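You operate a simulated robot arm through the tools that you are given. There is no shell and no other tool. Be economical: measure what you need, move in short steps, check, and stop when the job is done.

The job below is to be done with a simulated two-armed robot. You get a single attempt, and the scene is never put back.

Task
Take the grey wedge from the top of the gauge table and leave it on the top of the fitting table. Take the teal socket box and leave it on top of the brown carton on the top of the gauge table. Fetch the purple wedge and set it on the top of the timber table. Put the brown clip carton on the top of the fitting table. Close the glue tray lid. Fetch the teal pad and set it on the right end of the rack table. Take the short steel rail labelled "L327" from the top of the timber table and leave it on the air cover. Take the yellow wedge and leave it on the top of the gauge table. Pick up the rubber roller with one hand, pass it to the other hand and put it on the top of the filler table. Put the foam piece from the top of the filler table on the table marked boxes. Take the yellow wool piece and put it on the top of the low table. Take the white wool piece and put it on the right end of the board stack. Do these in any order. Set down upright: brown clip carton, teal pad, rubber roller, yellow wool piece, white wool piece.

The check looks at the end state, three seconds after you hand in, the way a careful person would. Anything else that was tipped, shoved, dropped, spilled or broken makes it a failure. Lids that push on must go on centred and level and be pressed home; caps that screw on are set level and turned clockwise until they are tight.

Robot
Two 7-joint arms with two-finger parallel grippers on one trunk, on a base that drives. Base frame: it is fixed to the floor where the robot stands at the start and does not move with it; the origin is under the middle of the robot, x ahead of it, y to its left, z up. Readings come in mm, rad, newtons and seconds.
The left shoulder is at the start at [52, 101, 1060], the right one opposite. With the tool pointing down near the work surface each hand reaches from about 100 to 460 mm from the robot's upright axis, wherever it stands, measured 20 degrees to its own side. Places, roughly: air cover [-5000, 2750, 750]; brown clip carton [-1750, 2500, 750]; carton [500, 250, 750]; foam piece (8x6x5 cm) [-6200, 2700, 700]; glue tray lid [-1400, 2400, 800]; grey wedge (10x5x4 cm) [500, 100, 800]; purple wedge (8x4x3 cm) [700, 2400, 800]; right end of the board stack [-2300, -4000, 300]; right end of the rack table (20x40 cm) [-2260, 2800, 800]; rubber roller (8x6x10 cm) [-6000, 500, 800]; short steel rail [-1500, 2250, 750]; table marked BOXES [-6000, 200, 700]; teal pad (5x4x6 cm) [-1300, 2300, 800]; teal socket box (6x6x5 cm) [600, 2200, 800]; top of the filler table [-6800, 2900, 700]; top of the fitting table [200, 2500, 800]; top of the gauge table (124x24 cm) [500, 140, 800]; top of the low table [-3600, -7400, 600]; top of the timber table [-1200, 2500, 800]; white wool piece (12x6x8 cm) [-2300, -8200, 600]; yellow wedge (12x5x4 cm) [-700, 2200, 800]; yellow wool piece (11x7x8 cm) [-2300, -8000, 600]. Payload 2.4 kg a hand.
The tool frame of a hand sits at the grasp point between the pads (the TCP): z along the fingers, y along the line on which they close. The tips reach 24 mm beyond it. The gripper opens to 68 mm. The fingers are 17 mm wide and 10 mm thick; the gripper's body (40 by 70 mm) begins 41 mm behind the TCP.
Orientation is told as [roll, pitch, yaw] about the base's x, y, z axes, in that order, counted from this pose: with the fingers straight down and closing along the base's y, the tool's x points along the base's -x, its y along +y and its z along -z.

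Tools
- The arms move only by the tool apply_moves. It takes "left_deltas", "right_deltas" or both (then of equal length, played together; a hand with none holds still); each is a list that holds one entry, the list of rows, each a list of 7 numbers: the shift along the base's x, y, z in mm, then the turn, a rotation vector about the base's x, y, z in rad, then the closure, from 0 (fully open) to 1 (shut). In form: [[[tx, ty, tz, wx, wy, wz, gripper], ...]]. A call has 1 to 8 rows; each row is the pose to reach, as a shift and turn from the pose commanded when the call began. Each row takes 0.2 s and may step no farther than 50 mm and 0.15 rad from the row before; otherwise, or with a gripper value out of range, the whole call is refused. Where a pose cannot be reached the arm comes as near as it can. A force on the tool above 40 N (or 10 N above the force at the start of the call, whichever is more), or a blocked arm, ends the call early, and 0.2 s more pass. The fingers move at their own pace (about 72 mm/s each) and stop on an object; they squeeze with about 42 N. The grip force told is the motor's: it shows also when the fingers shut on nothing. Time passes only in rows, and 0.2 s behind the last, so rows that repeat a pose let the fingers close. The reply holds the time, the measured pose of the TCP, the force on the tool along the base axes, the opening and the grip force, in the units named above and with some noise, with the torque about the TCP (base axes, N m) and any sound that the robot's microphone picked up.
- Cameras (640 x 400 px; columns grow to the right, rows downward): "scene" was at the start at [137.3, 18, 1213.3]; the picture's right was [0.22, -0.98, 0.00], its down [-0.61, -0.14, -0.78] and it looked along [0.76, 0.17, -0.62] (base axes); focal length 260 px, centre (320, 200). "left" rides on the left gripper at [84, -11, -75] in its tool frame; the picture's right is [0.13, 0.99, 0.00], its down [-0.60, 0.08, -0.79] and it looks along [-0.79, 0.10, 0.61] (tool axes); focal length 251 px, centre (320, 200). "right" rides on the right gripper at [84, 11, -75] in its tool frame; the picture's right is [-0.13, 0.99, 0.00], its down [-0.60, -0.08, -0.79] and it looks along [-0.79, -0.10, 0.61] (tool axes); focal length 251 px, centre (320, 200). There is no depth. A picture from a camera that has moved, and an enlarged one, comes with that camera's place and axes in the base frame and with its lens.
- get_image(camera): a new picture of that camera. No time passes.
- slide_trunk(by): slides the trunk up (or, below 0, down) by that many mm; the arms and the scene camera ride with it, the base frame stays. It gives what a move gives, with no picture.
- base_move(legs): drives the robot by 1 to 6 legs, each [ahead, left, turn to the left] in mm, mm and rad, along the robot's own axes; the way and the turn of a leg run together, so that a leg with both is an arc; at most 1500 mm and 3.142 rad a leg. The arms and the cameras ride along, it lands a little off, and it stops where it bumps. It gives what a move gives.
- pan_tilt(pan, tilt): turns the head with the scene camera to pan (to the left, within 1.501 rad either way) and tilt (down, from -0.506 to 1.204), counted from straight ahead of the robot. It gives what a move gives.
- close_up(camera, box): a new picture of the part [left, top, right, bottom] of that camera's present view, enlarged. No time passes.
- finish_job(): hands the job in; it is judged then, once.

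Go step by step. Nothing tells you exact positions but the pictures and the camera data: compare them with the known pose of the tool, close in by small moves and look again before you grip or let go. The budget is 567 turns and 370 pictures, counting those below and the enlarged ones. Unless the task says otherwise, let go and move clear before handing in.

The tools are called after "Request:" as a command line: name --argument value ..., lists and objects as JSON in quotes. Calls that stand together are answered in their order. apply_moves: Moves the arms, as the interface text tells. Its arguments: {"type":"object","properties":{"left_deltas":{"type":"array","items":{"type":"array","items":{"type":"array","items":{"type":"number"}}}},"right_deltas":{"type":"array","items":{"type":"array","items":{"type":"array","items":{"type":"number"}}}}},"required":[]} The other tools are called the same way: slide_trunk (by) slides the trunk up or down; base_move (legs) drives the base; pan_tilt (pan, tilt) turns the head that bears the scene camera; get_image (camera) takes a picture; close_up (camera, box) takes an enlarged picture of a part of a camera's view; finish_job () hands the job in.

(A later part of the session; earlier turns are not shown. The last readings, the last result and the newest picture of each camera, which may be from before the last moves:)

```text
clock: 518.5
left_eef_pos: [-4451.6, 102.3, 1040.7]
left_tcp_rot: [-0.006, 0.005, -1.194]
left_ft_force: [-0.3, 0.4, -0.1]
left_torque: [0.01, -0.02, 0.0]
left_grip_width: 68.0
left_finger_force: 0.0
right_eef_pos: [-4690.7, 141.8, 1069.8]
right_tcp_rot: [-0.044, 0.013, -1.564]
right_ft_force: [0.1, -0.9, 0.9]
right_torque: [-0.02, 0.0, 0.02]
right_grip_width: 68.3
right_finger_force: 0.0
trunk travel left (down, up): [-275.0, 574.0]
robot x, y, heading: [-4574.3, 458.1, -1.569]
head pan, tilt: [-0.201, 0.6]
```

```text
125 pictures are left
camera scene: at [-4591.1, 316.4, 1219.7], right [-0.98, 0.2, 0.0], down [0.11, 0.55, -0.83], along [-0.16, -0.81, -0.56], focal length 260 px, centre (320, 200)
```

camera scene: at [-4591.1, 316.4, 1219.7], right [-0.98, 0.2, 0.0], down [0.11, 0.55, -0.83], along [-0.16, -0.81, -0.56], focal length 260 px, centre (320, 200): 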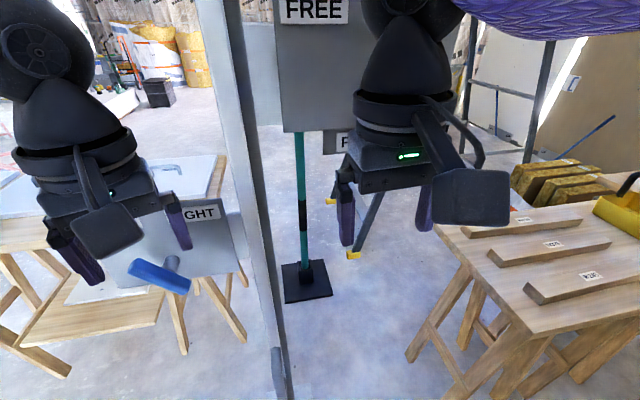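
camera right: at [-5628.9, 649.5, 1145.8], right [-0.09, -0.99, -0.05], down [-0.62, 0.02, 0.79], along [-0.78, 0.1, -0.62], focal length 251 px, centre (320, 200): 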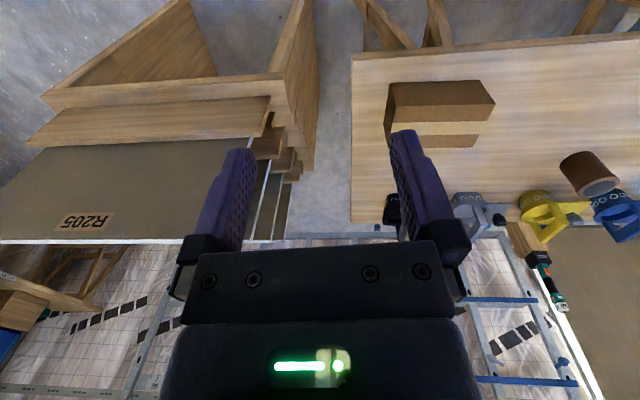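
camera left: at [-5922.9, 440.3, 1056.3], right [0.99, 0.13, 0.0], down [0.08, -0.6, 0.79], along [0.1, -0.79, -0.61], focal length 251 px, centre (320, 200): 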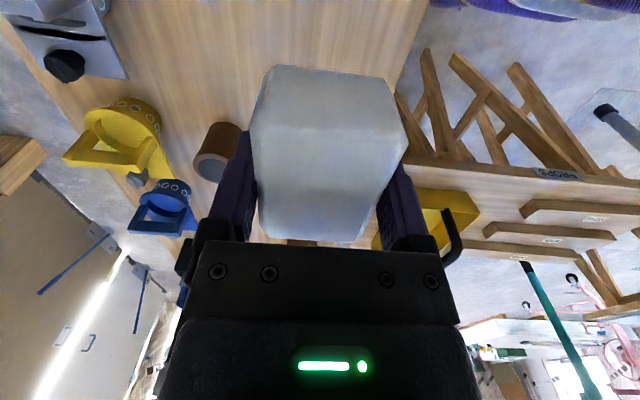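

The direct way south is cluttered with posts, signs and props. I'll go back north to the open lane, then east, and look south from there.

Request:
base_move --legs '[[-1000, 0, 0], [0, 1500, 0], [0, 300, 0]]'

Request:
pan_tilt --pan 0.0 --tilt 0.25

Request:
get_image --camera "scene"

```text
clock: 532.5
left_eef_pos: [-2625.3, 1122.9, 1039.5]
left_tcp_rot: [-0.008, 0.004, -1.193]
left_ft_force: [-0.3, 0.7, 0.1]
left_torque: [0.02, -0.03, 0.02]
left_grip_width: 68.0
left_finger_force: 0.0
right_eef_pos: [-2864.3, 1161.0, 1071.5]
right_tcp_rot: [-0.043, 0.014, -1.565]
right_ft_force: [0.6, -0.3, 0.2]
right_torque: [0.02, -0.02, 0.04]
right_grip_width: 67.9
right_finger_force: 0.0
trunk travel left (down, up): [-275.0, 574.0]
robot x, y, heading: [-2745.6, 1476.2, -1.565]
head pan, tilt: [-0.201, 0.6]
```

```text
clock: 533.4
left_eef_pos: [-2626.6, 1121.7, 1040.3]
left_tcp_rot: [-0.007, 0.003, -1.195]
left_ft_force: [0.1, 0.2, -1.0]
left_torque: [0.0, -0.01, -0.01]
left_grip_width: 67.8
left_finger_force: 0.0
right_eef_pos: [-2863.8, 1161.3, 1069.9]
right_tcp_rot: [-0.045, 0.016, -1.566]
right_ft_force: [0.5, 0.2, -0.8]
right_torque: [0.0, 0.03, 0.01]
right_grip_width: 68.3
right_finger_force: 0.0
trunk travel left (down, up): [-275.0, 574.0]
robot x, y, heading: [-2748.8, 1475.5, -1.573]
head pan, tilt: [0.0, 0.25]
```

```text
124 pictures are left
camera scene: at [-2747.1, 1329.2, 1251.8], right [-1.0, 0.0, 0.0], down [0.0, 0.25, -0.97], along [0.0, -0.97, -0.25], focal length 260 px, centre (320, 200)
```

scene: 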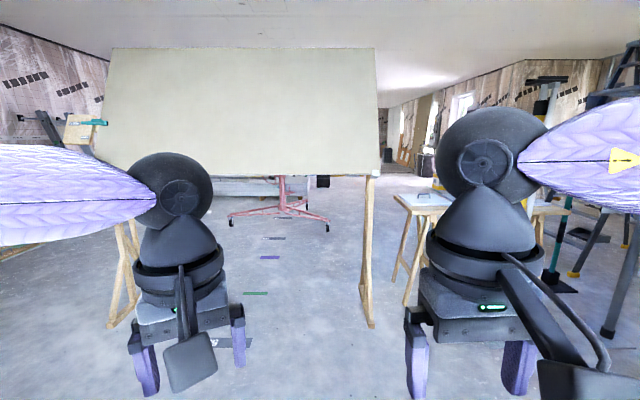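

Request:
pan_tilt --pan 0.7 --tilt 0.25

Request:
get_image --camera "scene"

```text
clock: 534.4
left_eef_pos: [-2625.5, 1122.3, 1040.5]
left_tcp_rot: [-0.008, 0.002, -1.194]
left_ft_force: [1.1, 0.1, -0.5]
left_torque: [0.03, 0.01, -0.01]
left_grip_width: 68.2
left_finger_force: 0.0
right_eef_pos: [-2863.1, 1162.2, 1070.4]
right_tcp_rot: [-0.043, 0.015, -1.566]
right_ft_force: [0.7, -0.3, 0.4]
right_torque: [0.03, 0.01, 0.03]
right_grip_width: 68.1
right_finger_force: 0.0
trunk travel left (down, up): [-275.0, 574.0]
robot x, y, heading: [-2747.8, 1481.3, -1.572]
head pan, tilt: [0.7, 0.25]
```

```text
123 pictures are left
camera scene: at [-2687.0, 1351.1, 1251.9], right [-0.77, -0.64, 0.0], down [-0.16, 0.19, -0.97], along [0.62, -0.74, -0.25], focal length 260 px, centre (320, 200)
```

scene: 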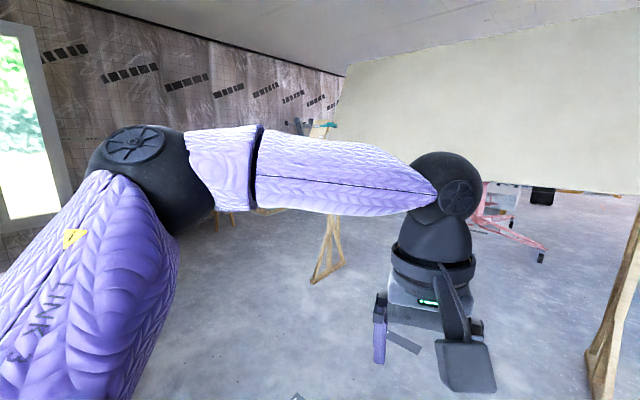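

Open floor lies east of the big panel. I'll go to x ≈ −750 and look south.

Request:
base_move --legs '[[0, 1500, 0], [0, 500, 0]]'

Request:
pan_tilt --pan 0.0 --tilt 0.25

Request:
get_image --camera "scene"

```text
clock: 544.3
left_eef_pos: [-663.5, 1070.1, 1040.0]
left_tcp_rot: [-0.007, 0.003, -1.226]
left_ft_force: [-0.3, 0.1, -0.6]
left_torque: [0.01, 0.01, 0.0]
left_grip_width: 67.8
left_finger_force: 0.2
right_eef_pos: [-900.4, 1117.7, 1070.9]
right_tcp_rot: [-0.045, 0.015, -1.598]
right_ft_force: [-0.6, -0.5, -0.6]
right_torque: [0.02, 0.05, 0.02]
right_grip_width: 68.0
right_finger_force: 0.0
trunk travel left (down, up): [-275.0, 574.0]
robot x, y, heading: [-774.5, 1428.1, -1.598]
head pan, tilt: [0.7, 0.25]
```

```text
clock: 545.3
left_eef_pos: [-662.7, 1070.3, 1040.4]
left_tcp_rot: [-0.006, 0.004, -1.226]
left_ft_force: [0.8, 0.0, -0.8]
left_torque: [0.02, 0.0, 0.01]
left_grip_width: 68.0
left_finger_force: 0.1
right_eef_pos: [-901.8, 1119.1, 1070.8]
right_tcp_rot: [-0.044, 0.014, -1.597]
right_ft_force: [0.6, -0.8, 0.9]
right_torque: [0.04, 0.0, 0.01]
right_grip_width: 67.9
right_finger_force: 0.1
trunk travel left (down, up): [-275.0, 574.0]
robot x, y, heading: [-770.0, 1431.2, -1.601]
head pan, tilt: [0.0, 0.25]
```

```text
122 pictures are left
camera scene: at [-778.7, 1281.3, 1251.9], right [-1.0, 0.03, 0.0], down [0.01, 0.25, -0.97], along [-0.03, -0.97, -0.25], focal length 260 px, centre (320, 200)
```

scene: 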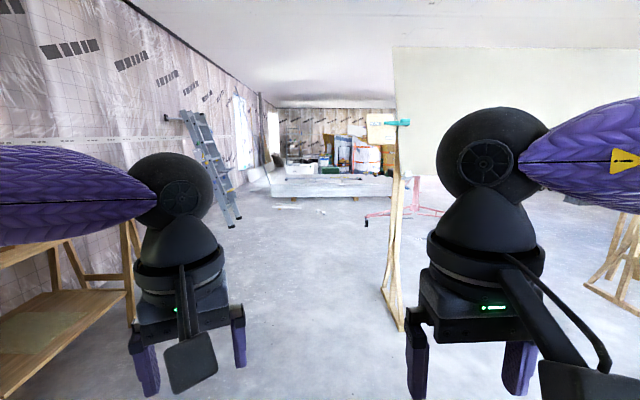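

The lane south is clear at first, and the long grey stack (px 270–390) may be the board stack. I'll advance.

Request:
base_move --legs '[[0, 0, 0.03], [1500, 0, 0], [1500, 0, 0]]'

Request:
get_image --camera "scene"

```text
clock: 560.1
left_eef_pos: [-622.1, -1915.2, 1040.6]
left_tcp_rot: [-0.007, 0.003, -1.183]
left_ft_force: [-0.6, -0.4, -1.1]
left_torque: [0.01, -0.02, 0.0]
left_grip_width: 67.9
left_finger_force: 0.1
right_eef_pos: [-861.6, -1877.8, 1071.2]
right_tcp_rot: [-0.045, 0.015, -1.556]
right_ft_force: [1.1, -0.1, 0.9]
right_torque: [-0.04, -0.01, -0.02]
right_grip_width: 67.9
right_finger_force: 0.0
trunk travel left (down, up): [-275.0, 574.0]
robot x, y, heading: [-747.6, -1561.6, -1.561]
head pan, tilt: [0.0, 0.25]
```

```text
121 pictures are left
camera scene: at [-746.7, -1710.4, 1251.9], right [-1.0, -0.01, 0.0], down [0.0, 0.25, -0.97], along [0.01, -0.97, -0.25], focal length 260 px, centre (320, 200)
```

scene: 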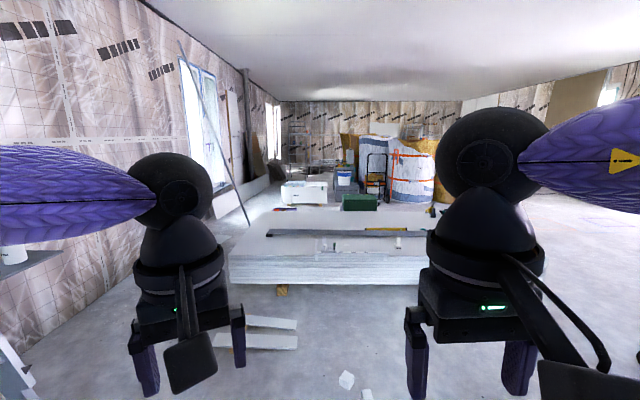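

Request:
pan_tilt --pan -0.6 --tilt 0.25

Request:
get_image --camera "scene"

```text
clock: 561.1
left_eef_pos: [-623.2, -1915.7, 1039.9]
left_tcp_rot: [-0.008, 0.002, -1.182]
left_ft_force: [0.7, -0.6, 0.7]
left_torque: [0.02, -0.02, 0.02]
left_grip_width: 68.1
left_finger_force: 0.0
right_eef_pos: [-861.3, -1878.6, 1071.3]
right_tcp_rot: [-0.042, 0.015, -1.556]
right_ft_force: [-0.1, 0.9, 0.0]
right_torque: [-0.03, -0.01, -0.02]
right_grip_width: 68.0
right_finger_force: 0.0
trunk travel left (down, up): [-275.0, 574.0]
robot x, y, heading: [-747.7, -1564.2, -1.566]
head pan, tilt: [-0.6, 0.25]
```

```text
120 pictures are left
camera scene: at [-799.6, -1694.6, 1251.9], right [-0.83, 0.56, 0.0], down [0.14, 0.21, -0.97], along [-0.54, -0.81, -0.25], focal length 260 px, centre (320, 200)
```

scene: 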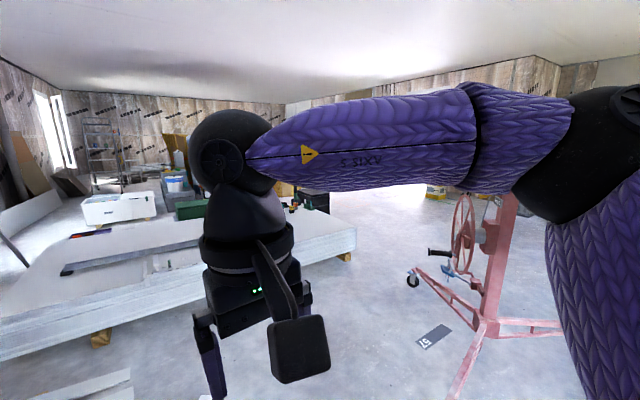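

The stack's right end is near (−2390, −3460), and a red panel lift stands north of it. I'll try the lane west of the lift: back up a bit, go west, and look.

Request:
base_move --legs '[[-500, 0, 0], [0, -1250, 0]]'

Request:
pan_tilt --pan -0.5 --tilt 0.3

Request:
get_image --camera "scene"

Request:
pan_tilt --pan -1.2 --tilt 0.3

Request:
get_image --camera "scene"

```text
clock: 569.9
left_eef_pos: [-1881.9, -1415.2, 1039.6]
left_tcp_rot: [-0.007, 0.003, -1.218]
left_ft_force: [0.4, -0.1, 0.5]
left_torque: [0.03, -0.01, 0.0]
left_grip_width: 67.9
left_finger_force: 0.0
right_eef_pos: [-2119.0, -1370.9, 1070.3]
right_tcp_rot: [-0.043, 0.015, -1.59]
right_ft_force: [0.0, -0.6, 0.3]
right_torque: [0.01, -0.02, 0.02]
right_grip_width: 68.1
right_finger_force: 0.0
trunk travel left (down, up): [-275.0, 574.0]
robot x, y, heading: [-1993.8, -1058.4, -1.591]
head pan, tilt: [-0.6, 0.25]
```

```text
clock: 570.6
left_eef_pos: [-1882.5, -1416.2, 1039.9]
left_tcp_rot: [-0.007, 0.004, -1.219]
left_ft_force: [-0.9, -0.7, 0.3]
left_torque: [0.02, 0.01, -0.01]
left_grip_width: 68.1
left_finger_force: 0.0
right_eef_pos: [-2119.1, -1370.0, 1069.9]
right_tcp_rot: [-0.043, 0.014, -1.59]
right_ft_force: [0.8, 0.0, 0.8]
right_torque: [-0.01, -0.03, 0.0]
right_grip_width: 68.2
right_finger_force: 0.1
trunk travel left (down, up): [-275.0, 574.0]
robot x, y, heading: [-1995.1, -1061.3, -1.599]
head pan, tilt: [-0.499, 0.3]
```

```text
119 pictures are left
camera scene: at [-2042.8, -1193.8, 1247.2], right [-0.87, 0.5, 0.0], down [0.15, 0.26, -0.96], along [-0.48, -0.83, -0.3], focal length 260 px, centre (320, 200)
```

scene: 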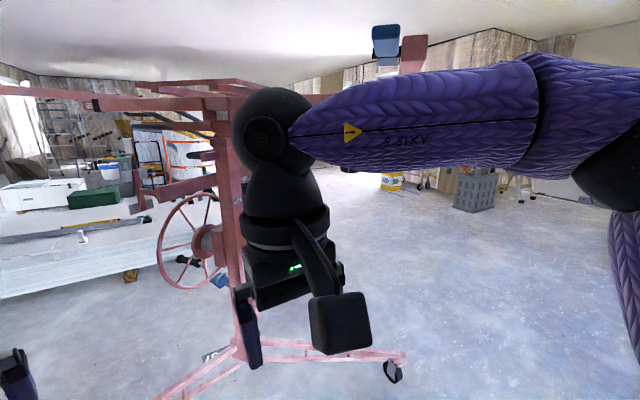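

```text
clock: 571.7
left_eef_pos: [-1883.3, -1415.6, 1039.0]
left_tcp_rot: [-0.005, 0.004, -1.217]
left_ft_force: [0.2, 0.4, 0.2]
left_torque: [0.01, 0.02, 0.0]
left_grip_width: 67.9
left_finger_force: 0.0
right_eef_pos: [-2119.2, -1370.7, 1070.6]
right_tcp_rot: [-0.043, 0.014, -1.589]
right_ft_force: [-1.1, 0.1, 0.1]
right_torque: [-0.01, -0.07, 0.03]
right_grip_width: 68.0
right_finger_force: 0.1
trunk travel left (down, up): [-275.0, 574.0]
robot x, y, heading: [-1995.6, -1056.1, -1.595]
head pan, tilt: [-1.201, 0.3]
```

```text
118 pictures are left
camera scene: at [-2084.0, -1144.7, 1247.2], right [-0.34, 0.94, 0.0], down [0.28, 0.1, -0.96], along [-0.9, -0.33, -0.3], focal length 260 px, centre (320, 200)
```

scene: 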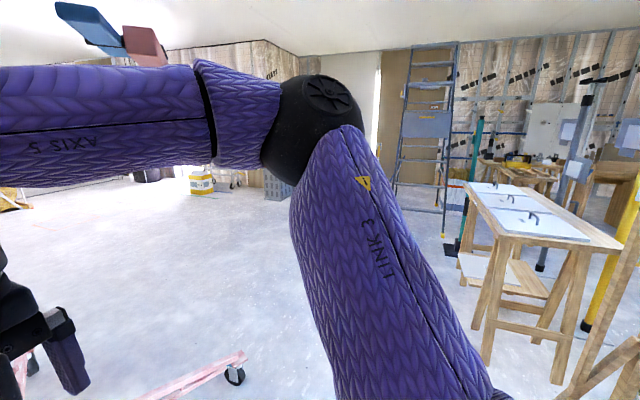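

The lane west of the lift is clear. Going west to x ≈ −3350, then south.

Request:
base_move --legs '[[0, 0, 0.025], [0, -1370, 0], [1500, 0, 0], [700, 0, 0]]'

Request:
pan_tilt --pan 0.0 --tilt 0.25

Request:
get_image --camera "scene"

Request:
pan_tilt --pan 0.7 --tilt 0.35

Request:
get_image --camera "scene"

```text
clock: 589.1
left_eef_pos: [-3302.4, -3552.7, 1040.7]
left_tcp_rot: [-0.006, 0.005, -1.213]
left_ft_force: [0.1, 0.5, -0.7]
left_torque: [-0.01, 0.03, -0.02]
left_grip_width: 67.9
left_finger_force: 0.0
right_eef_pos: [-3538.9, -3507.3, 1070.4]
right_tcp_rot: [-0.045, 0.015, -1.585]
right_ft_force: [-0.1, 0.0, 0.7]
right_torque: [0.02, 0.0, 0.0]
right_grip_width: 67.9
right_finger_force: 0.0
trunk travel left (down, up): [-275.0, 574.0]
robot x, y, heading: [-3418.9, -3195.3, -1.587]
head pan, tilt: [-1.201, 0.3]
```

```text
clock: 590.5
left_eef_pos: [-3301.6, -3551.7, 1039.4]
left_tcp_rot: [-0.008, 0.004, -1.213]
left_ft_force: [-0.1, 0.1, 0.5]
left_torque: [0.01, -0.03, -0.01]
left_grip_width: 68.1
left_finger_force: 0.1
right_eef_pos: [-3539.2, -3508.6, 1069.6]
right_tcp_rot: [-0.043, 0.015, -1.585]
right_ft_force: [0.1, 0.0, -0.1]
right_torque: [-0.02, 0.04, 0.0]
right_grip_width: 68.2
right_finger_force: 0.2
trunk travel left (down, up): [-275.0, 574.0]
robot x, y, heading: [-3420.6, -3193.4, -1.587]
head pan, tilt: [0.0, 0.25]
```

```text
117 pictures are left
camera scene: at [-3419.9, -3343.2, 1251.9], right [-1.0, 0.02, 0.0], down [0.0, 0.25, -0.97], along [-0.02, -0.97, -0.25], focal length 260 px, centre (320, 200)
```

scene: 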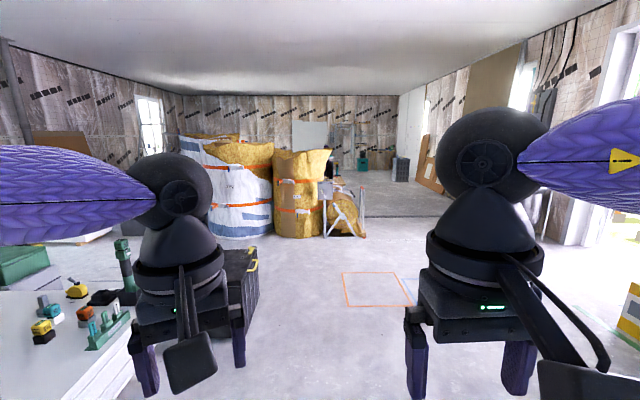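

```text
clock: 591.6
left_eef_pos: [-3303.0, -3551.2, 1041.3]
left_tcp_rot: [-0.008, 0.003, -1.212]
left_ft_force: [0.5, 0.1, 0.1]
left_torque: [0.0, 0.01, 0.01]
left_grip_width: 68.3
left_finger_force: 0.1
right_eef_pos: [-3539.6, -3508.9, 1070.7]
right_tcp_rot: [-0.042, 0.015, -1.585]
right_ft_force: [-0.4, 0.5, -0.2]
right_torque: [-0.03, 0.01, 0.01]
right_grip_width: 67.9
right_finger_force: 0.1
trunk travel left (down, up): [-275.0, 574.0]
robot x, y, heading: [-3411.8, -3198.1, -1.59]
head pan, tilt: [0.7, 0.351]
```

```text
116 pictures are left
camera scene: at [-3359.5, -3322.2, 1242.5], right [-0.78, -0.63, 0.0], down [-0.22, 0.27, -0.94], along [0.59, -0.73, -0.34], focal length 260 px, centre (320, 200)
```

scene: 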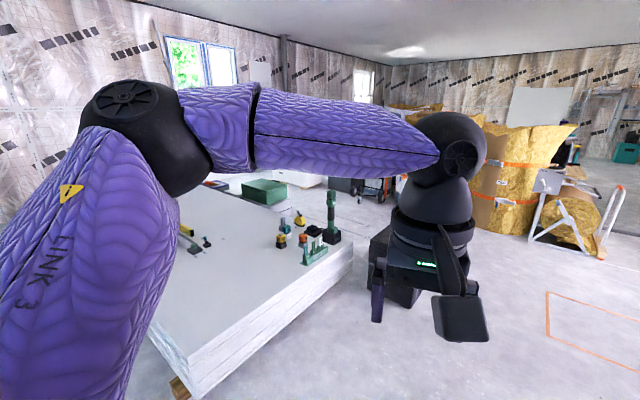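

The board stack's right end has free area at about (−2430, −4000). I'll continue south past the bales on their west side.

Request:
base_move --legs '[[0, 0, 0.017], [1400, 0, 0], [0, -900, 0], [600, 0, 0]]'

Request:
pan_tilt --pan 0.1 --tilt 0.25

Request:
get_image --camera "scene"

```text
clock: 606.1
left_eef_pos: [-4199.6, -5519.1, 1041.0]
left_tcp_rot: [-0.007, 0.003, -1.18]
left_ft_force: [0.7, 0.8, -0.7]
left_torque: [0.0, 0.0, -0.04]
left_grip_width: 67.9
left_finger_force: 0.2
right_eef_pos: [-4437.7, -5483.5, 1070.4]
right_tcp_rot: [-0.044, 0.018, -1.551]
right_ft_force: [0.0, 0.2, -0.2]
right_torque: [-0.04, 0.03, 0.02]
right_grip_width: 67.9
right_finger_force: 0.1
trunk travel left (down, up): [-275.0, 574.0]
robot x, y, heading: [-4326.1, -5169.8, -1.551]
head pan, tilt: [0.7, 0.351]
```

```text
clock: 607.1
left_eef_pos: [-4199.5, -5520.0, 1039.3]
left_tcp_rot: [-0.007, 0.004, -1.18]
left_ft_force: [0.1, -0.8, -0.4]
left_torque: [0.01, -0.02, 0.02]
left_grip_width: 68.1
left_finger_force: 0.1
right_eef_pos: [-4437.8, -5483.9, 1070.2]
right_tcp_rot: [-0.044, 0.013, -1.55]
right_ft_force: [-0.1, -0.2, 0.2]
right_torque: [0.02, -0.01, -0.02]
right_grip_width: 68.0
right_finger_force: 0.1
trunk travel left (down, up): [-275.0, 574.0]
robot x, y, heading: [-4323.8, -5166.8, -1.557]
head pan, tilt: [0.099, 0.25]
```

```text
115 pictures are left
camera scene: at [-4314.0, -5313.8, 1251.9], right [-0.99, -0.12, 0.0], down [-0.03, 0.25, -0.97], along [0.11, -0.96, -0.25], focal length 260 px, centre (320, 200)
```

scene: 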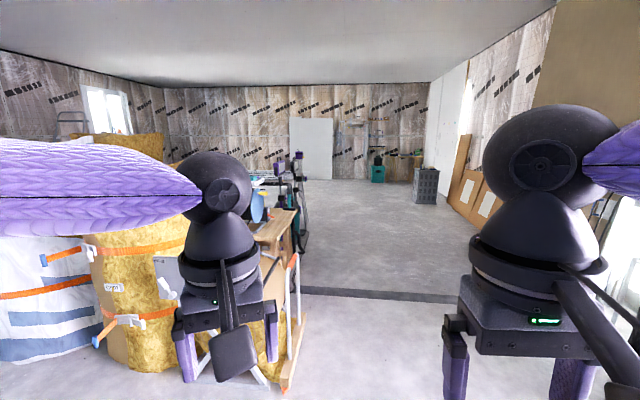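

I can see a small table near (−3870, −7430), probably the low table. I'll continue south along x ≈ −4450.

Request:
base_move --legs '[[0, -120, -0.015], [1500, 0, 0], [700, 0, 0]]'

Request:
pan_tilt --pan 1.2 --tilt 0.35

Request:
get_image --camera "scene"

Request:
pan_tilt --pan 0.4 --tilt 0.35

Request:
get_image --camera "scene"

```text
clock: 618.9
left_eef_pos: [-4337.9, -7741.1, 1039.4]
left_tcp_rot: [-0.007, 0.004, -1.208]
left_ft_force: [-0.8, -0.1, 0.3]
left_torque: [-0.02, 0.01, 0.02]
left_grip_width: 68.0
left_finger_force: 0.1
right_eef_pos: [-4575.9, -7699.1, 1070.6]
right_tcp_rot: [-0.044, 0.015, -1.583]
right_ft_force: [-0.5, 0.0, 0.2]
right_torque: [0.02, -0.01, -0.01]
right_grip_width: 67.9
right_finger_force: 0.0
trunk travel left (down, up): [-275.0, 574.0]
robot x, y, heading: [-4455.2, -7383.0, -1.59]
head pan, tilt: [0.099, 0.25]
```

```text
clock: 620.3
left_eef_pos: [-4338.0, -7740.4, 1039.9]
left_tcp_rot: [-0.006, 0.005, -1.208]
left_ft_force: [-1.0, 0.0, 0.6]
left_torque: [-0.03, 0.01, -0.01]
left_grip_width: 67.9
left_finger_force: 0.0
right_eef_pos: [-4575.0, -7698.6, 1069.5]
right_tcp_rot: [-0.044, 0.014, -1.583]
right_ft_force: [0.1, 0.0, -0.1]
right_torque: [0.01, -0.01, 0.01]
right_grip_width: 68.0
right_finger_force: 0.1
trunk travel left (down, up): [-275.0, 574.0]
robot x, y, heading: [-4450.1, -7386.6, -1.587]
head pan, tilt: [1.201, 0.351]
```

```text
114 pictures are left
camera scene: at [-4369.0, -7474.7, 1242.5], right [-0.38, -0.93, 0.0], down [-0.32, 0.13, -0.94], along [0.87, -0.35, -0.34], focal length 260 px, centre (320, 200)
```

scene: 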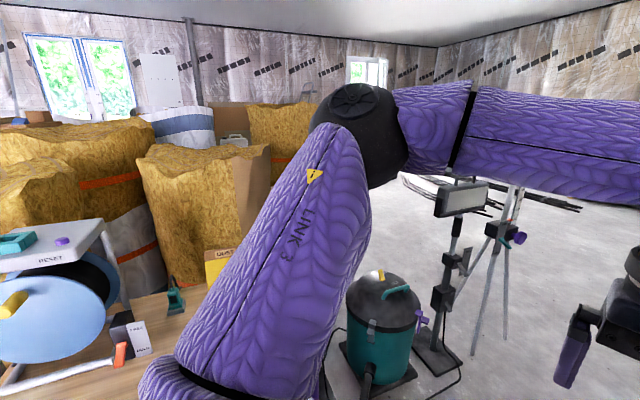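

```text
clock: 621.4
left_eef_pos: [-4339.0, -7741.2, 1040.8]
left_tcp_rot: [-0.006, 0.005, -1.21]
left_ft_force: [-0.2, -0.2, -0.5]
left_torque: [-0.02, 0.02, 0.0]
left_grip_width: 67.9
left_finger_force: 0.1
right_eef_pos: [-4576.2, -7699.6, 1069.8]
right_tcp_rot: [-0.044, 0.013, -1.585]
right_ft_force: [0.0, -0.9, -0.8]
right_torque: [-0.01, -0.01, 0.01]
right_grip_width: 68.0
right_finger_force: 0.0
trunk travel left (down, up): [-275.0, 574.0]
robot x, y, heading: [-4453.6, -7385.4, -1.585]
head pan, tilt: [0.4, 0.351]
```

```text
113 pictures are left
camera scene: at [-4420.2, -7525.9, 1242.4], right [-0.93, -0.38, 0.0], down [-0.13, 0.32, -0.94], along [0.35, -0.87, -0.34], focal length 260 px, centre (320, 200)
```

scene: 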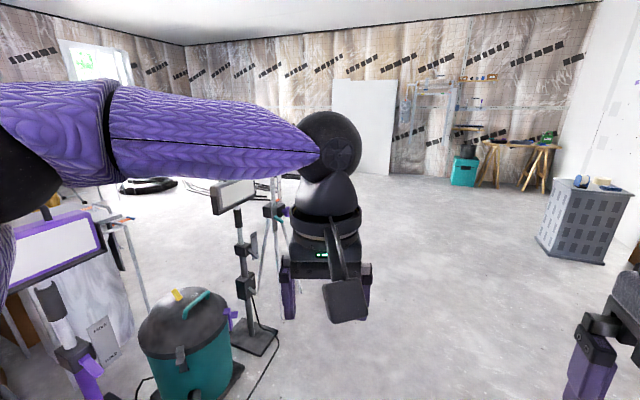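

The low table is just east of me, at about (−3690, −7230), with a vacuum and light stands south of it. I'll go around the south side toward (−2300, −8000).

Request:
base_move --legs '[[1500, 0, 0.015], [450, 0, 0]]'

Request:
pan_tilt --pan 1.2 --tilt 0.3

Request:
get_image --camera "scene"

```text
clock: 631.1
left_eef_pos: [-4352.1, -9691.0, 1040.1]
left_tcp_rot: [-0.007, 0.003, -1.193]
left_ft_force: [-0.8, -0.5, 0.4]
left_torque: [0.0, -0.01, 0.02]
left_grip_width: 67.9
left_finger_force: 0.0
right_eef_pos: [-4589.2, -9650.8, 1071.9]
right_tcp_rot: [-0.044, 0.013, -1.567]
right_ft_force: [0.1, -0.4, -0.4]
right_torque: [0.0, -0.01, 0.01]
right_grip_width: 68.0
right_finger_force: 0.1
trunk travel left (down, up): [-275.0, 574.0]
robot x, y, heading: [-4472.7, -9334.7, -1.569]
head pan, tilt: [0.4, 0.351]
```

```text
clock: 632.3
left_eef_pos: [-4351.8, -9689.3, 1039.9]
left_tcp_rot: [-0.007, 0.004, -1.194]
left_ft_force: [0.0, 0.4, -0.3]
left_torque: [0.0, 0.03, -0.02]
left_grip_width: 68.2
left_finger_force: 0.1
right_eef_pos: [-4589.5, -9648.9, 1069.6]
right_tcp_rot: [-0.043, 0.015, -1.567]
right_ft_force: [0.4, 0.2, 0.0]
right_torque: [0.02, -0.03, 0.02]
right_grip_width: 68.0
right_finger_force: 0.0
trunk travel left (down, up): [-275.0, 574.0]
robot x, y, heading: [-4472.7, -9332.7, -1.568]
head pan, tilt: [1.201, 0.3]
```

```text
112 pictures are left
camera scene: at [-4385.8, -9423.2, 1247.2], right [-0.36, -0.93, 0.0], down [-0.28, 0.11, -0.96], along [0.89, -0.35, -0.3], focal length 260 px, centre (320, 200)
```

scene: 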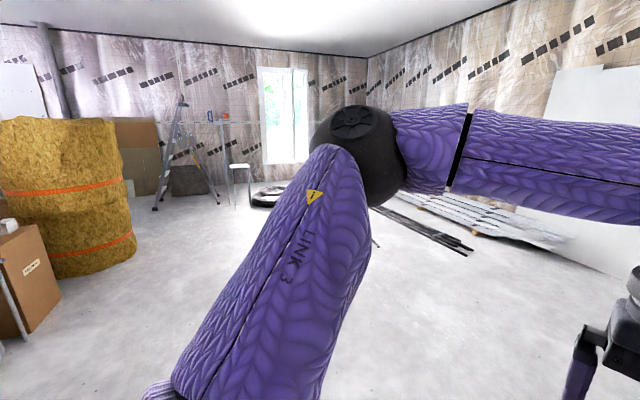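

The wool pieces appear to be on cartons near (−2450, −8200). I'll drive east along y ≈ −9330 and face north.

Request:
base_move --legs '[[0, 0, 1.571], [1500, 0, 0], [500, 0, 0], [0, 0, 1.571]]'

Request:
pan_tilt --pan 0.0 --tilt 0.4

Request:
get_image --camera "scene"

```text
clock: 649.9
left_eef_pos: [-2599.8, -8880.0, 1040.4]
left_tcp_rot: [-0.007, 0.004, 2.006]
left_ft_force: [0.8, -0.3, 0.7]
left_torque: [0.02, 0.02, -0.01]
left_grip_width: 68.2
left_finger_force: 0.1
right_eef_pos: [-2359.9, -8905.5, 1070.0]
right_tcp_rot: [-0.044, 0.014, 1.631]
right_ft_force: [-0.2, 0.1, 0.1]
right_torque: [-0.01, 0.0, 0.03]
right_grip_width: 67.8
right_finger_force: 0.0
trunk travel left (down, up): [-275.0, 574.0]
robot x, y, heading: [-2461.4, -9229.1, 1.627]
head pan, tilt: [1.201, 0.3]
```

```text
clock: 651.3
left_eef_pos: [-2599.2, -8881.1, 1041.0]
left_tcp_rot: [-0.008, 0.005, 2.006]
left_ft_force: [0.2, -0.4, 0.1]
left_torque: [-0.02, 0.0, 0.01]
left_grip_width: 68.1
left_finger_force: 0.1
right_eef_pos: [-2358.3, -8906.6, 1071.2]
right_tcp_rot: [-0.044, 0.015, 1.63]
right_ft_force: [-0.3, 0.3, 0.2]
right_torque: [-0.01, 0.03, 0.01]
right_grip_width: 67.9
right_finger_force: 0.0
trunk travel left (down, up): [-275.0, 574.0]
robot x, y, heading: [-2460.3, -9229.3, 1.625]
head pan, tilt: [0.0, 0.4]
```

```text
111 pictures are left
camera scene: at [-2467.4, -9082.4, 1237.9], right [1.0, 0.06, 0.0], down [0.02, -0.39, -0.92], along [-0.05, 0.92, -0.39], focal length 260 px, centre (320, 200)
```

scene: 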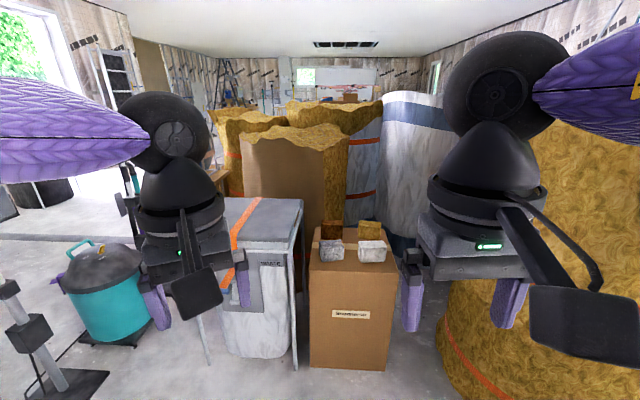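

Request:
close_up --camera "scene" --box '[270, 200, 430, 300]'

```text
4.00 times, centred on (350, 250) of scene
camera zoom: at [-2467.4, -9082.4, 1237.9], right [1.0, 0.06, 0.0], down [0.02, -0.39, -0.92], along [-0.05, 0.92, -0.39], focal length 1038 px, centre (200, 0)
```

zoom: 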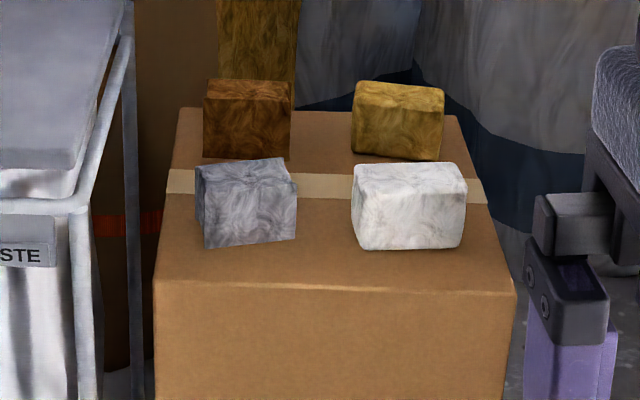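

Four wool blocks sit on a carton (top z ≈ 571): white front-right, yellow back-right. They're about 115 mm wide in x, so I'll grip across y. I'll drive up to the carton.

Request:
base_move --legs '[[0, 0, -0.055], [0, -60, 0], [730, 0, 0]]'

Request:
pan_tilt --pan -0.15 --tilt 0.85

Request:
get_image --camera "scene"

Request:
get_image --camera "right"

```text
clock: 656.3
left_eef_pos: [-2512.2, -8137.4, 1039.1]
left_tcp_rot: [-0.008, 0.003, 1.937]
left_ft_force: [-0.6, -0.1, -0.5]
left_torque: [-0.02, -0.01, -0.04]
left_grip_width: 67.8
left_finger_force: 0.1
right_eef_pos: [-2274.0, -8178.8, 1070.1]
right_tcp_rot: [-0.043, 0.016, 1.565]
right_ft_force: [-1.1, 0.3, 0.2]
right_torque: [-0.02, -0.02, 0.01]
right_grip_width: 68.2
right_finger_force: 0.1
trunk travel left (down, up): [-275.0, 574.0]
robot x, y, heading: [-2394.6, -8492.2, 1.565]
head pan, tilt: [0.0, 0.4]
```

```text
clock: 657.2
left_eef_pos: [-2513.6, -8136.1, 1040.8]
left_tcp_rot: [-0.005, 0.003, 1.937]
left_ft_force: [0.1, -0.1, -0.3]
left_torque: [-0.02, -0.03, -0.01]
left_grip_width: 67.9
left_finger_force: 0.0
right_eef_pos: [-2274.7, -8179.2, 1070.1]
right_tcp_rot: [-0.043, 0.016, 1.564]
right_ft_force: [0.2, 0.3, 0.3]
right_torque: [-0.02, 0.02, -0.03]
right_grip_width: 68.1
right_finger_force: 0.0
trunk travel left (down, up): [-275.0, 574.0]
robot x, y, heading: [-2397.7, -8490.4, 1.561]
head pan, tilt: [-0.15, 0.85]
```

```text
109 pictures are left
camera scene: at [-2383.4, -8361.9, 1198.9], right [0.99, -0.16, 0.0], down [-0.12, -0.74, -0.66], along [0.11, 0.65, -0.75], focal length 260 px, centre (320, 200)
```

scene: 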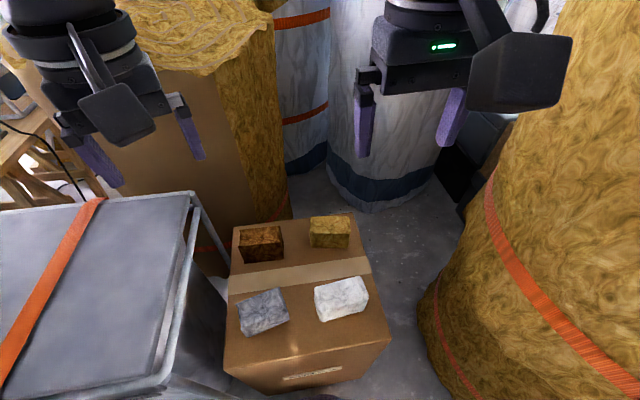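

```text
108 pictures are left
camera right: at [-2290.5, -8261.7, 1145.8], right [-0.99, 0.14, -0.05], down [0.05, 0.62, 0.79], along [0.13, 0.78, -0.62], focal length 251 px, centre (320, 200)
```

right: 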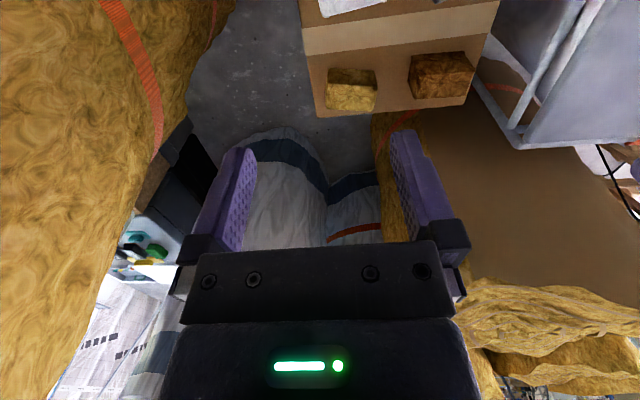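

The white centre is about (−2304, −8157), turned −0.16; the yellow about (−2293, −7980). I'll raise the left hand away from the bin, turn the right hand to close across y, and lower the trunk.

Request:
apply_moves --left_deltas '[[[0, -20, 30, 0, 0, -0.1, 0], [0, -40, 60, 0, 0, -0.2, 0], [0, -60, 90, 0, 0, -0.37, 0], [0, -80, 120, 0, 0, -0.37, 0], [0, -100, 150, 0, 0, -0.37, 0], [0, -110, 180, 0, 0, -0.37, 0], [0, -110, 200, 0, 0, -0.37, 0], [0, -110, 200, 0, 0, -0.37, 0]]]' --right_deltas '[[[0, 0, 0, 0, 0, -0.15, 0], [0, 0, 0, 0, 0, -0.3, 0], [0, 0, 0, 0, 0, -0.45, 0], [0, 0, 0, 0, 0, -0.6, 0], [0, 0, 0, 0, 0, -0.75, 0], [0, 0, 0, 0, 0, -0.9, 0], [0, 0, 0, 0, 0, -1.05, 0], [0, 0, 0, 0, 0, -1.2, 0]]]'

```text
refused: row 3 steps farther than a row can; nothing moved
```

Request:
apply_moves --left_deltas '[[[0, -20, 30, 0, 0, -0.1, 0], [0, -40, 60, 0, 0, -0.2, 0], [0, -60, 90, 0, 0, -0.3, 0], [0, -80, 120, 0, 0, -0.37, 0], [0, -100, 150, 0, 0, -0.37, 0], [0, -110, 180, 0, 0, -0.37, 0], [0, -110, 200, 0, 0, -0.37, 0], [0, -110, 200, 0, 0, -0.37, 0]]]' --right_deltas '[[[0, 0, 0, 0, 0, -0.15, 0], [0, 0, 0, 0, 0, -0.3, 0], [0, 0, 0, 0, 0, -0.45, 0], [0, 0, 0, 0, 0, -0.6, 0], [0, 0, 0, 0, 0, -0.75, 0], [0, 0, 0, 0, 0, -0.9, 0], [0, 0, 0, 0, 0, -1.05, 0], [0, 0, 0, 0, 0, -1.2, 0]]]'

Request:
apply_moves --right_deltas '[[[0, 0, 0, 0, 0, -0.15, 0], [0, 0, 0, 0, 0, -0.3, 0], [0, 0, 0, 0, 0, -0.45, 0], [0, 0, 0, 0.044, 0, -0.5, 0]]]'

Request:
slide_trunk --by -220

Request:
get_image --camera "right"

Request:
get_image --camera "scene"

```text
clock: 659.0
left_eef_pos: [-2521.4, -8254.5, 1213.8]
left_tcp_rot: [-0.009, 0.001, 1.566]
left_ft_force: [-0.8, -0.3, -0.8]
left_torque: [-0.03, 0.01, -0.02]
left_grip_width: 67.9
left_finger_force: 0.1
left hand out of reach, approached as far as the arm can: row 6, 7, 8
right_eef_pos: [-2276.1, -8178.6, 1070.7]
right_tcp_rot: [-0.045, 0.015, 0.361]
right_ft_force: [0.8, 0.5, -0.8]
right_torque: [-0.01, -0.02, 0.0]
right_grip_width: 68.0
right_finger_force: 0.0
trunk travel left (down, up): [-275.0, 574.0]
robot x, y, heading: [-2394.8, -8491.7, 1.568]
head pan, tilt: [-0.15, 0.85]
```

```text
clock: 660.0
left_eef_pos: [-2522.0, -8253.9, 1211.7]
left_tcp_rot: [-0.009, 0.002, 1.566]
left_ft_force: [-0.8, -0.4, 0.0]
left_torque: [0.0, 0.02, -0.02]
left_grip_width: 67.8
left_finger_force: 0.0
right_eef_pos: [-2274.3, -8178.3, 1071.9]
right_tcp_rot: [-0.003, 0.008, -0.138]
right_ft_force: [0.1, 0.3, 0.2]
right_torque: [-0.01, 0.0, -0.01]
right_grip_width: 68.0
right_finger_force: 0.0
trunk travel left (down, up): [-275.0, 574.0]
robot x, y, heading: [-2395.9, -8490.4, 1.561]
head pan, tilt: [-0.15, 0.85]
```

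```text
clock: 662.3
left_eef_pos: [-2520.5, -8254.0, 992.0]
left_tcp_rot: [-0.007, 0.004, 1.567]
left_ft_force: [0.5, 0.0, -0.2]
left_torque: [-0.02, -0.01, 0.0]
left_grip_width: 67.6
left_finger_force: 0.2
right_eef_pos: [-2274.9, -8179.2, 850.2]
right_tcp_rot: [0.0, 0.011, -0.136]
right_ft_force: [-0.1, 0.2, 0.2]
right_torque: [-0.01, 0.0, -0.01]
right_grip_width: 68.1
right_finger_force: 0.0
trunk travel left (down, up): [-55.0, 794.0]
robot x, y, heading: [-2397.1, -8492.6, 1.562]
head pan, tilt: [-0.15, 0.85]
```

```text
107 pictures are left
camera right: at [-2356.8, -8156.9, 926.1], right [0.26, 0.97, 0.0], down [0.6, -0.16, 0.79], along [0.76, -0.21, -0.62], focal length 251 px, centre (320, 200)
```

right: 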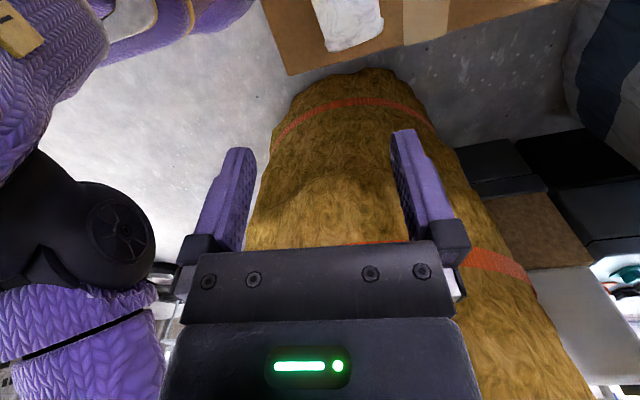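

```text
106 pictures are left
camera scene: at [-2382.7, -8297.8, 973.0], right [0.99, -0.16, 0.0], down [-0.12, -0.74, -0.66], along [0.11, 0.65, -0.75], focal length 260 px, centre (320, 200)
```

scene: 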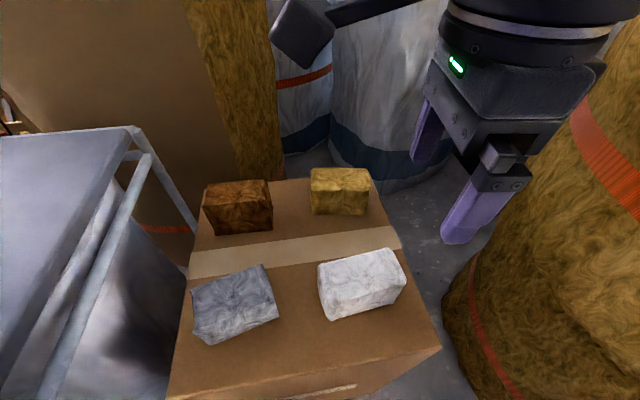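

Request:
apply_moves --right_deltas '[[[-8, 12, -20, 0, 0, 0.09, 0], [-16, 24, -50, 0, 0, 0.18, 0], [-23, 36, -85, 0, 0, 0.27, 0], [-23, 36, -120, 0, 0, 0.27, 0]]]'

Request:
get_image --camera "right"

Request:
get_image --camera "scene"

```text
clock: 663.3
left_eef_pos: [-2520.5, -8253.1, 991.7]
left_tcp_rot: [-0.007, 0.003, 1.566]
left_ft_force: [0.1, -0.7, -0.1]
left_torque: [0.02, 0.02, -0.01]
left_grip_width: 68.1
left_finger_force: 0.1
right_eef_pos: [-2295.8, -8143.3, 729.3]
right_tcp_rot: [-0.001, 0.011, 0.135]
right_ft_force: [0.5, 0.5, 0.6]
right_torque: [-0.01, -0.01, -0.01]
right_grip_width: 67.8
right_finger_force: 0.1
trunk travel left (down, up): [-55.0, 794.0]
robot x, y, heading: [-2396.7, -8492.0, 1.564]
head pan, tilt: [-0.15, 0.85]
```

```text
105 pictures are left
camera right: at [-2380.4, -8144.0, 804.2], right [-0.01, 1.0, 0.0], down [0.62, 0.0, 0.79], along [0.79, 0.0, -0.62], focal length 251 px, centre (320, 200)
```

right: 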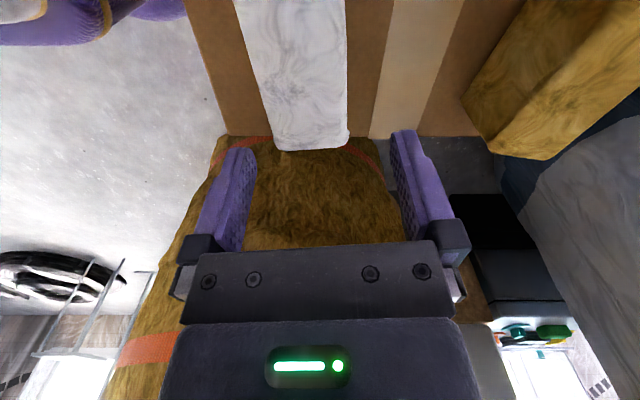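

```text
104 pictures are left
camera scene: at [-2382.7, -8297.7, 972.9], right [0.99, -0.16, 0.0], down [-0.12, -0.74, -0.66], along [0.11, 0.65, -0.75], focal length 260 px, centre (320, 200)
```

scene: 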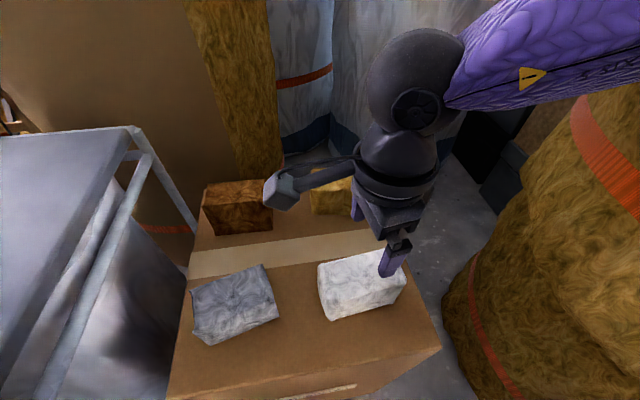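

Request:
apply_moves --right_deltas '[[[-3, -6, -10, 0, 0, -0.04, 0], [-5, -11, -25, 0, 0, -0.08, 0], [-5, -11, -35, 0, 0, -0.08, 0]]]'

Request:
get_image --camera "right"

Request:
close_up --camera "scene" --box '[280, 170, 440, 340]'

```text
clock: 664.1
left_eef_pos: [-2522.4, -8254.0, 993.3]
left_tcp_rot: [-0.006, 0.002, 1.567]
left_ft_force: [0.5, -0.1, -0.2]
left_torque: [0.02, -0.01, 0.0]
left_grip_width: 68.1
left_finger_force: 0.0
right_eef_pos: [-2302.7, -8154.1, 694.2]
right_tcp_rot: [-0.002, 0.009, 0.055]
right_ft_force: [-0.5, -0.8, -0.5]
right_torque: [0.0, 0.01, -0.01]
right_grip_width: 68.1
right_finger_force: 0.1
trunk travel left (down, up): [-55.0, 794.0]
robot x, y, heading: [-2394.4, -8489.4, 1.557]
head pan, tilt: [-0.15, 0.85]
```

```text
103 pictures are left
camera right: at [-2387.1, -8148.2, 769.0], right [0.08, 1.0, 0.0], down [0.61, -0.04, 0.79], along [0.79, -0.06, -0.62], focal length 251 px, centre (320, 200)
```

right: 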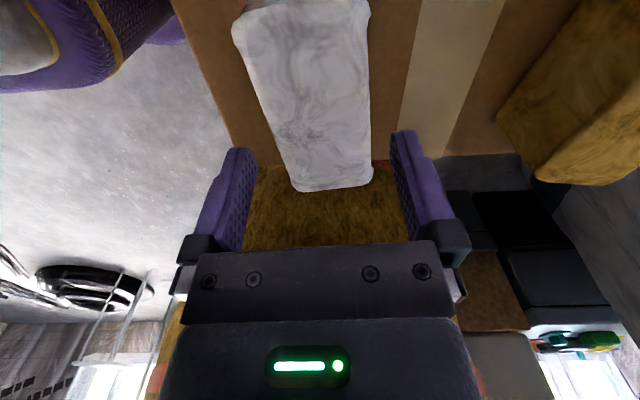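

```text
2.35 times, centred on (360, 255) of scene
camera zoom: at [-2382.7, -8297.7, 972.9], right [0.99, -0.16, 0.0], down [-0.12, -0.74, -0.66], along [0.11, 0.65, -0.75], focal length 611 px, centre (226, 71)
```

zoom: 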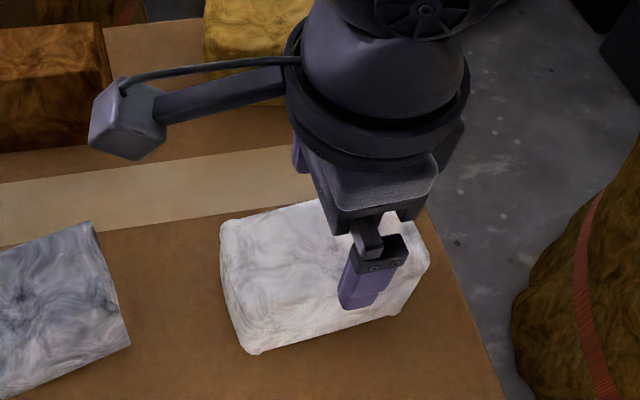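

Request:
apply_moves --right_deltas '[[[0, -1, -10, 0, 0, 0.04, 0], [0, -1, -24, 0, 0, 0.04, 0]]]'

Request:
get_image --camera "right"

Request:
close_up --camera "scene" --box '[300, 200, 420, 320]'

```text
clock: 664.7
left_eef_pos: [-2521.7, -8254.4, 993.6]
left_tcp_rot: [-0.007, 0.003, 1.568]
left_ft_force: [0.3, 0.5, 0.5]
left_torque: [-0.02, -0.02, -0.01]
left_grip_width: 68.1
left_finger_force: 0.1
right_eef_pos: [-2303.0, -8153.6, 671.0]
right_tcp_rot: [-0.001, 0.011, 0.095]
right_ft_force: [0.7, 0.4, -0.3]
right_torque: [-0.02, 0.0, 0.01]
right_grip_width: 68.0
right_finger_force: 0.0
trunk travel left (down, up): [-55.0, 794.0]
robot x, y, heading: [-2396.0, -8491.9, 1.563]
head pan, tilt: [-0.15, 0.85]
```

```text
101 pictures are left
camera right: at [-2387.6, -8150.7, 745.4], right [0.03, 1.0, 0.0], down [0.62, -0.02, 0.79], along [0.79, -0.03, -0.62], focal length 251 px, centre (320, 200)
```

right: 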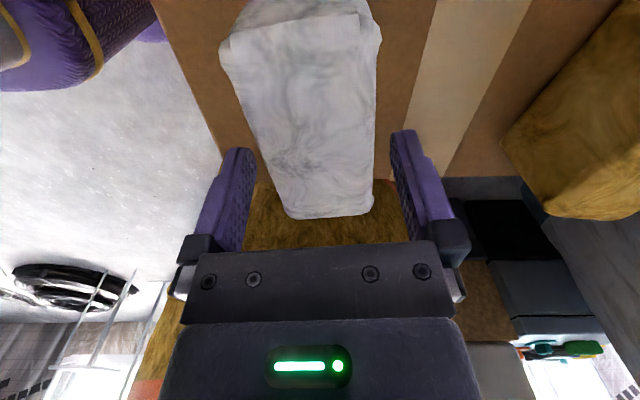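

```text
3.33 times, centred on (360, 260) of scene
camera zoom: at [-2382.7, -8297.7, 972.9], right [0.99, -0.16, 0.0], down [-0.12, -0.74, -0.66], along [0.11, 0.65, -0.75], focal length 865 px, centre (187, 0)
```

zoom: 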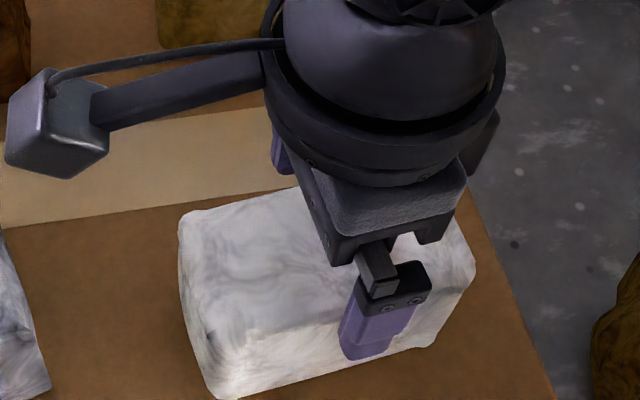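

Request:
apply_moves --right_deltas '[[[0, -2, 0, 0, 0, 0, 0], [0, -2, -8, 0, 0, 0, 0], [0, -2, -16, 0, 0, 0, 0]]]'

Request:
get_image --camera "right"

```text
clock: 665.5
left_eef_pos: [-2521.1, -8253.4, 993.1]
left_tcp_rot: [-0.008, 0.005, 1.569]
left_ft_force: [0.7, -0.5, -0.4]
left_torque: [0.0, -0.01, -0.03]
left_grip_width: 67.8
left_finger_force: 0.1
right_eef_pos: [-2302.8, -8155.9, 654.6]
right_tcp_rot: [-0.001, 0.011, 0.094]
right_ft_force: [0.5, 0.6, 0.9]
right_torque: [-0.01, 0.02, 0.01]
right_grip_width: 68.2
right_finger_force: 0.0
trunk travel left (down, up): [-55.0, 794.0]
robot x, y, heading: [-2397.4, -8489.7, 1.56]
head pan, tilt: [-0.15, 0.85]
```

```text
99 pictures are left
camera right: at [-2387.4, -8154.1, 730.5], right [0.04, 1.0, 0.0], down [0.62, -0.02, 0.79], along [0.79, -0.03, -0.62], focal length 251 px, centre (320, 200)
```

right: 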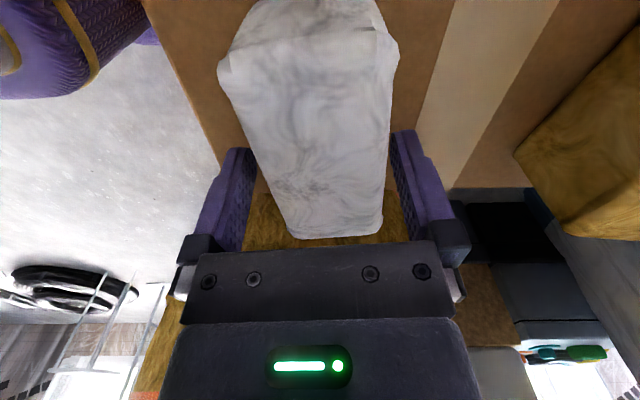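

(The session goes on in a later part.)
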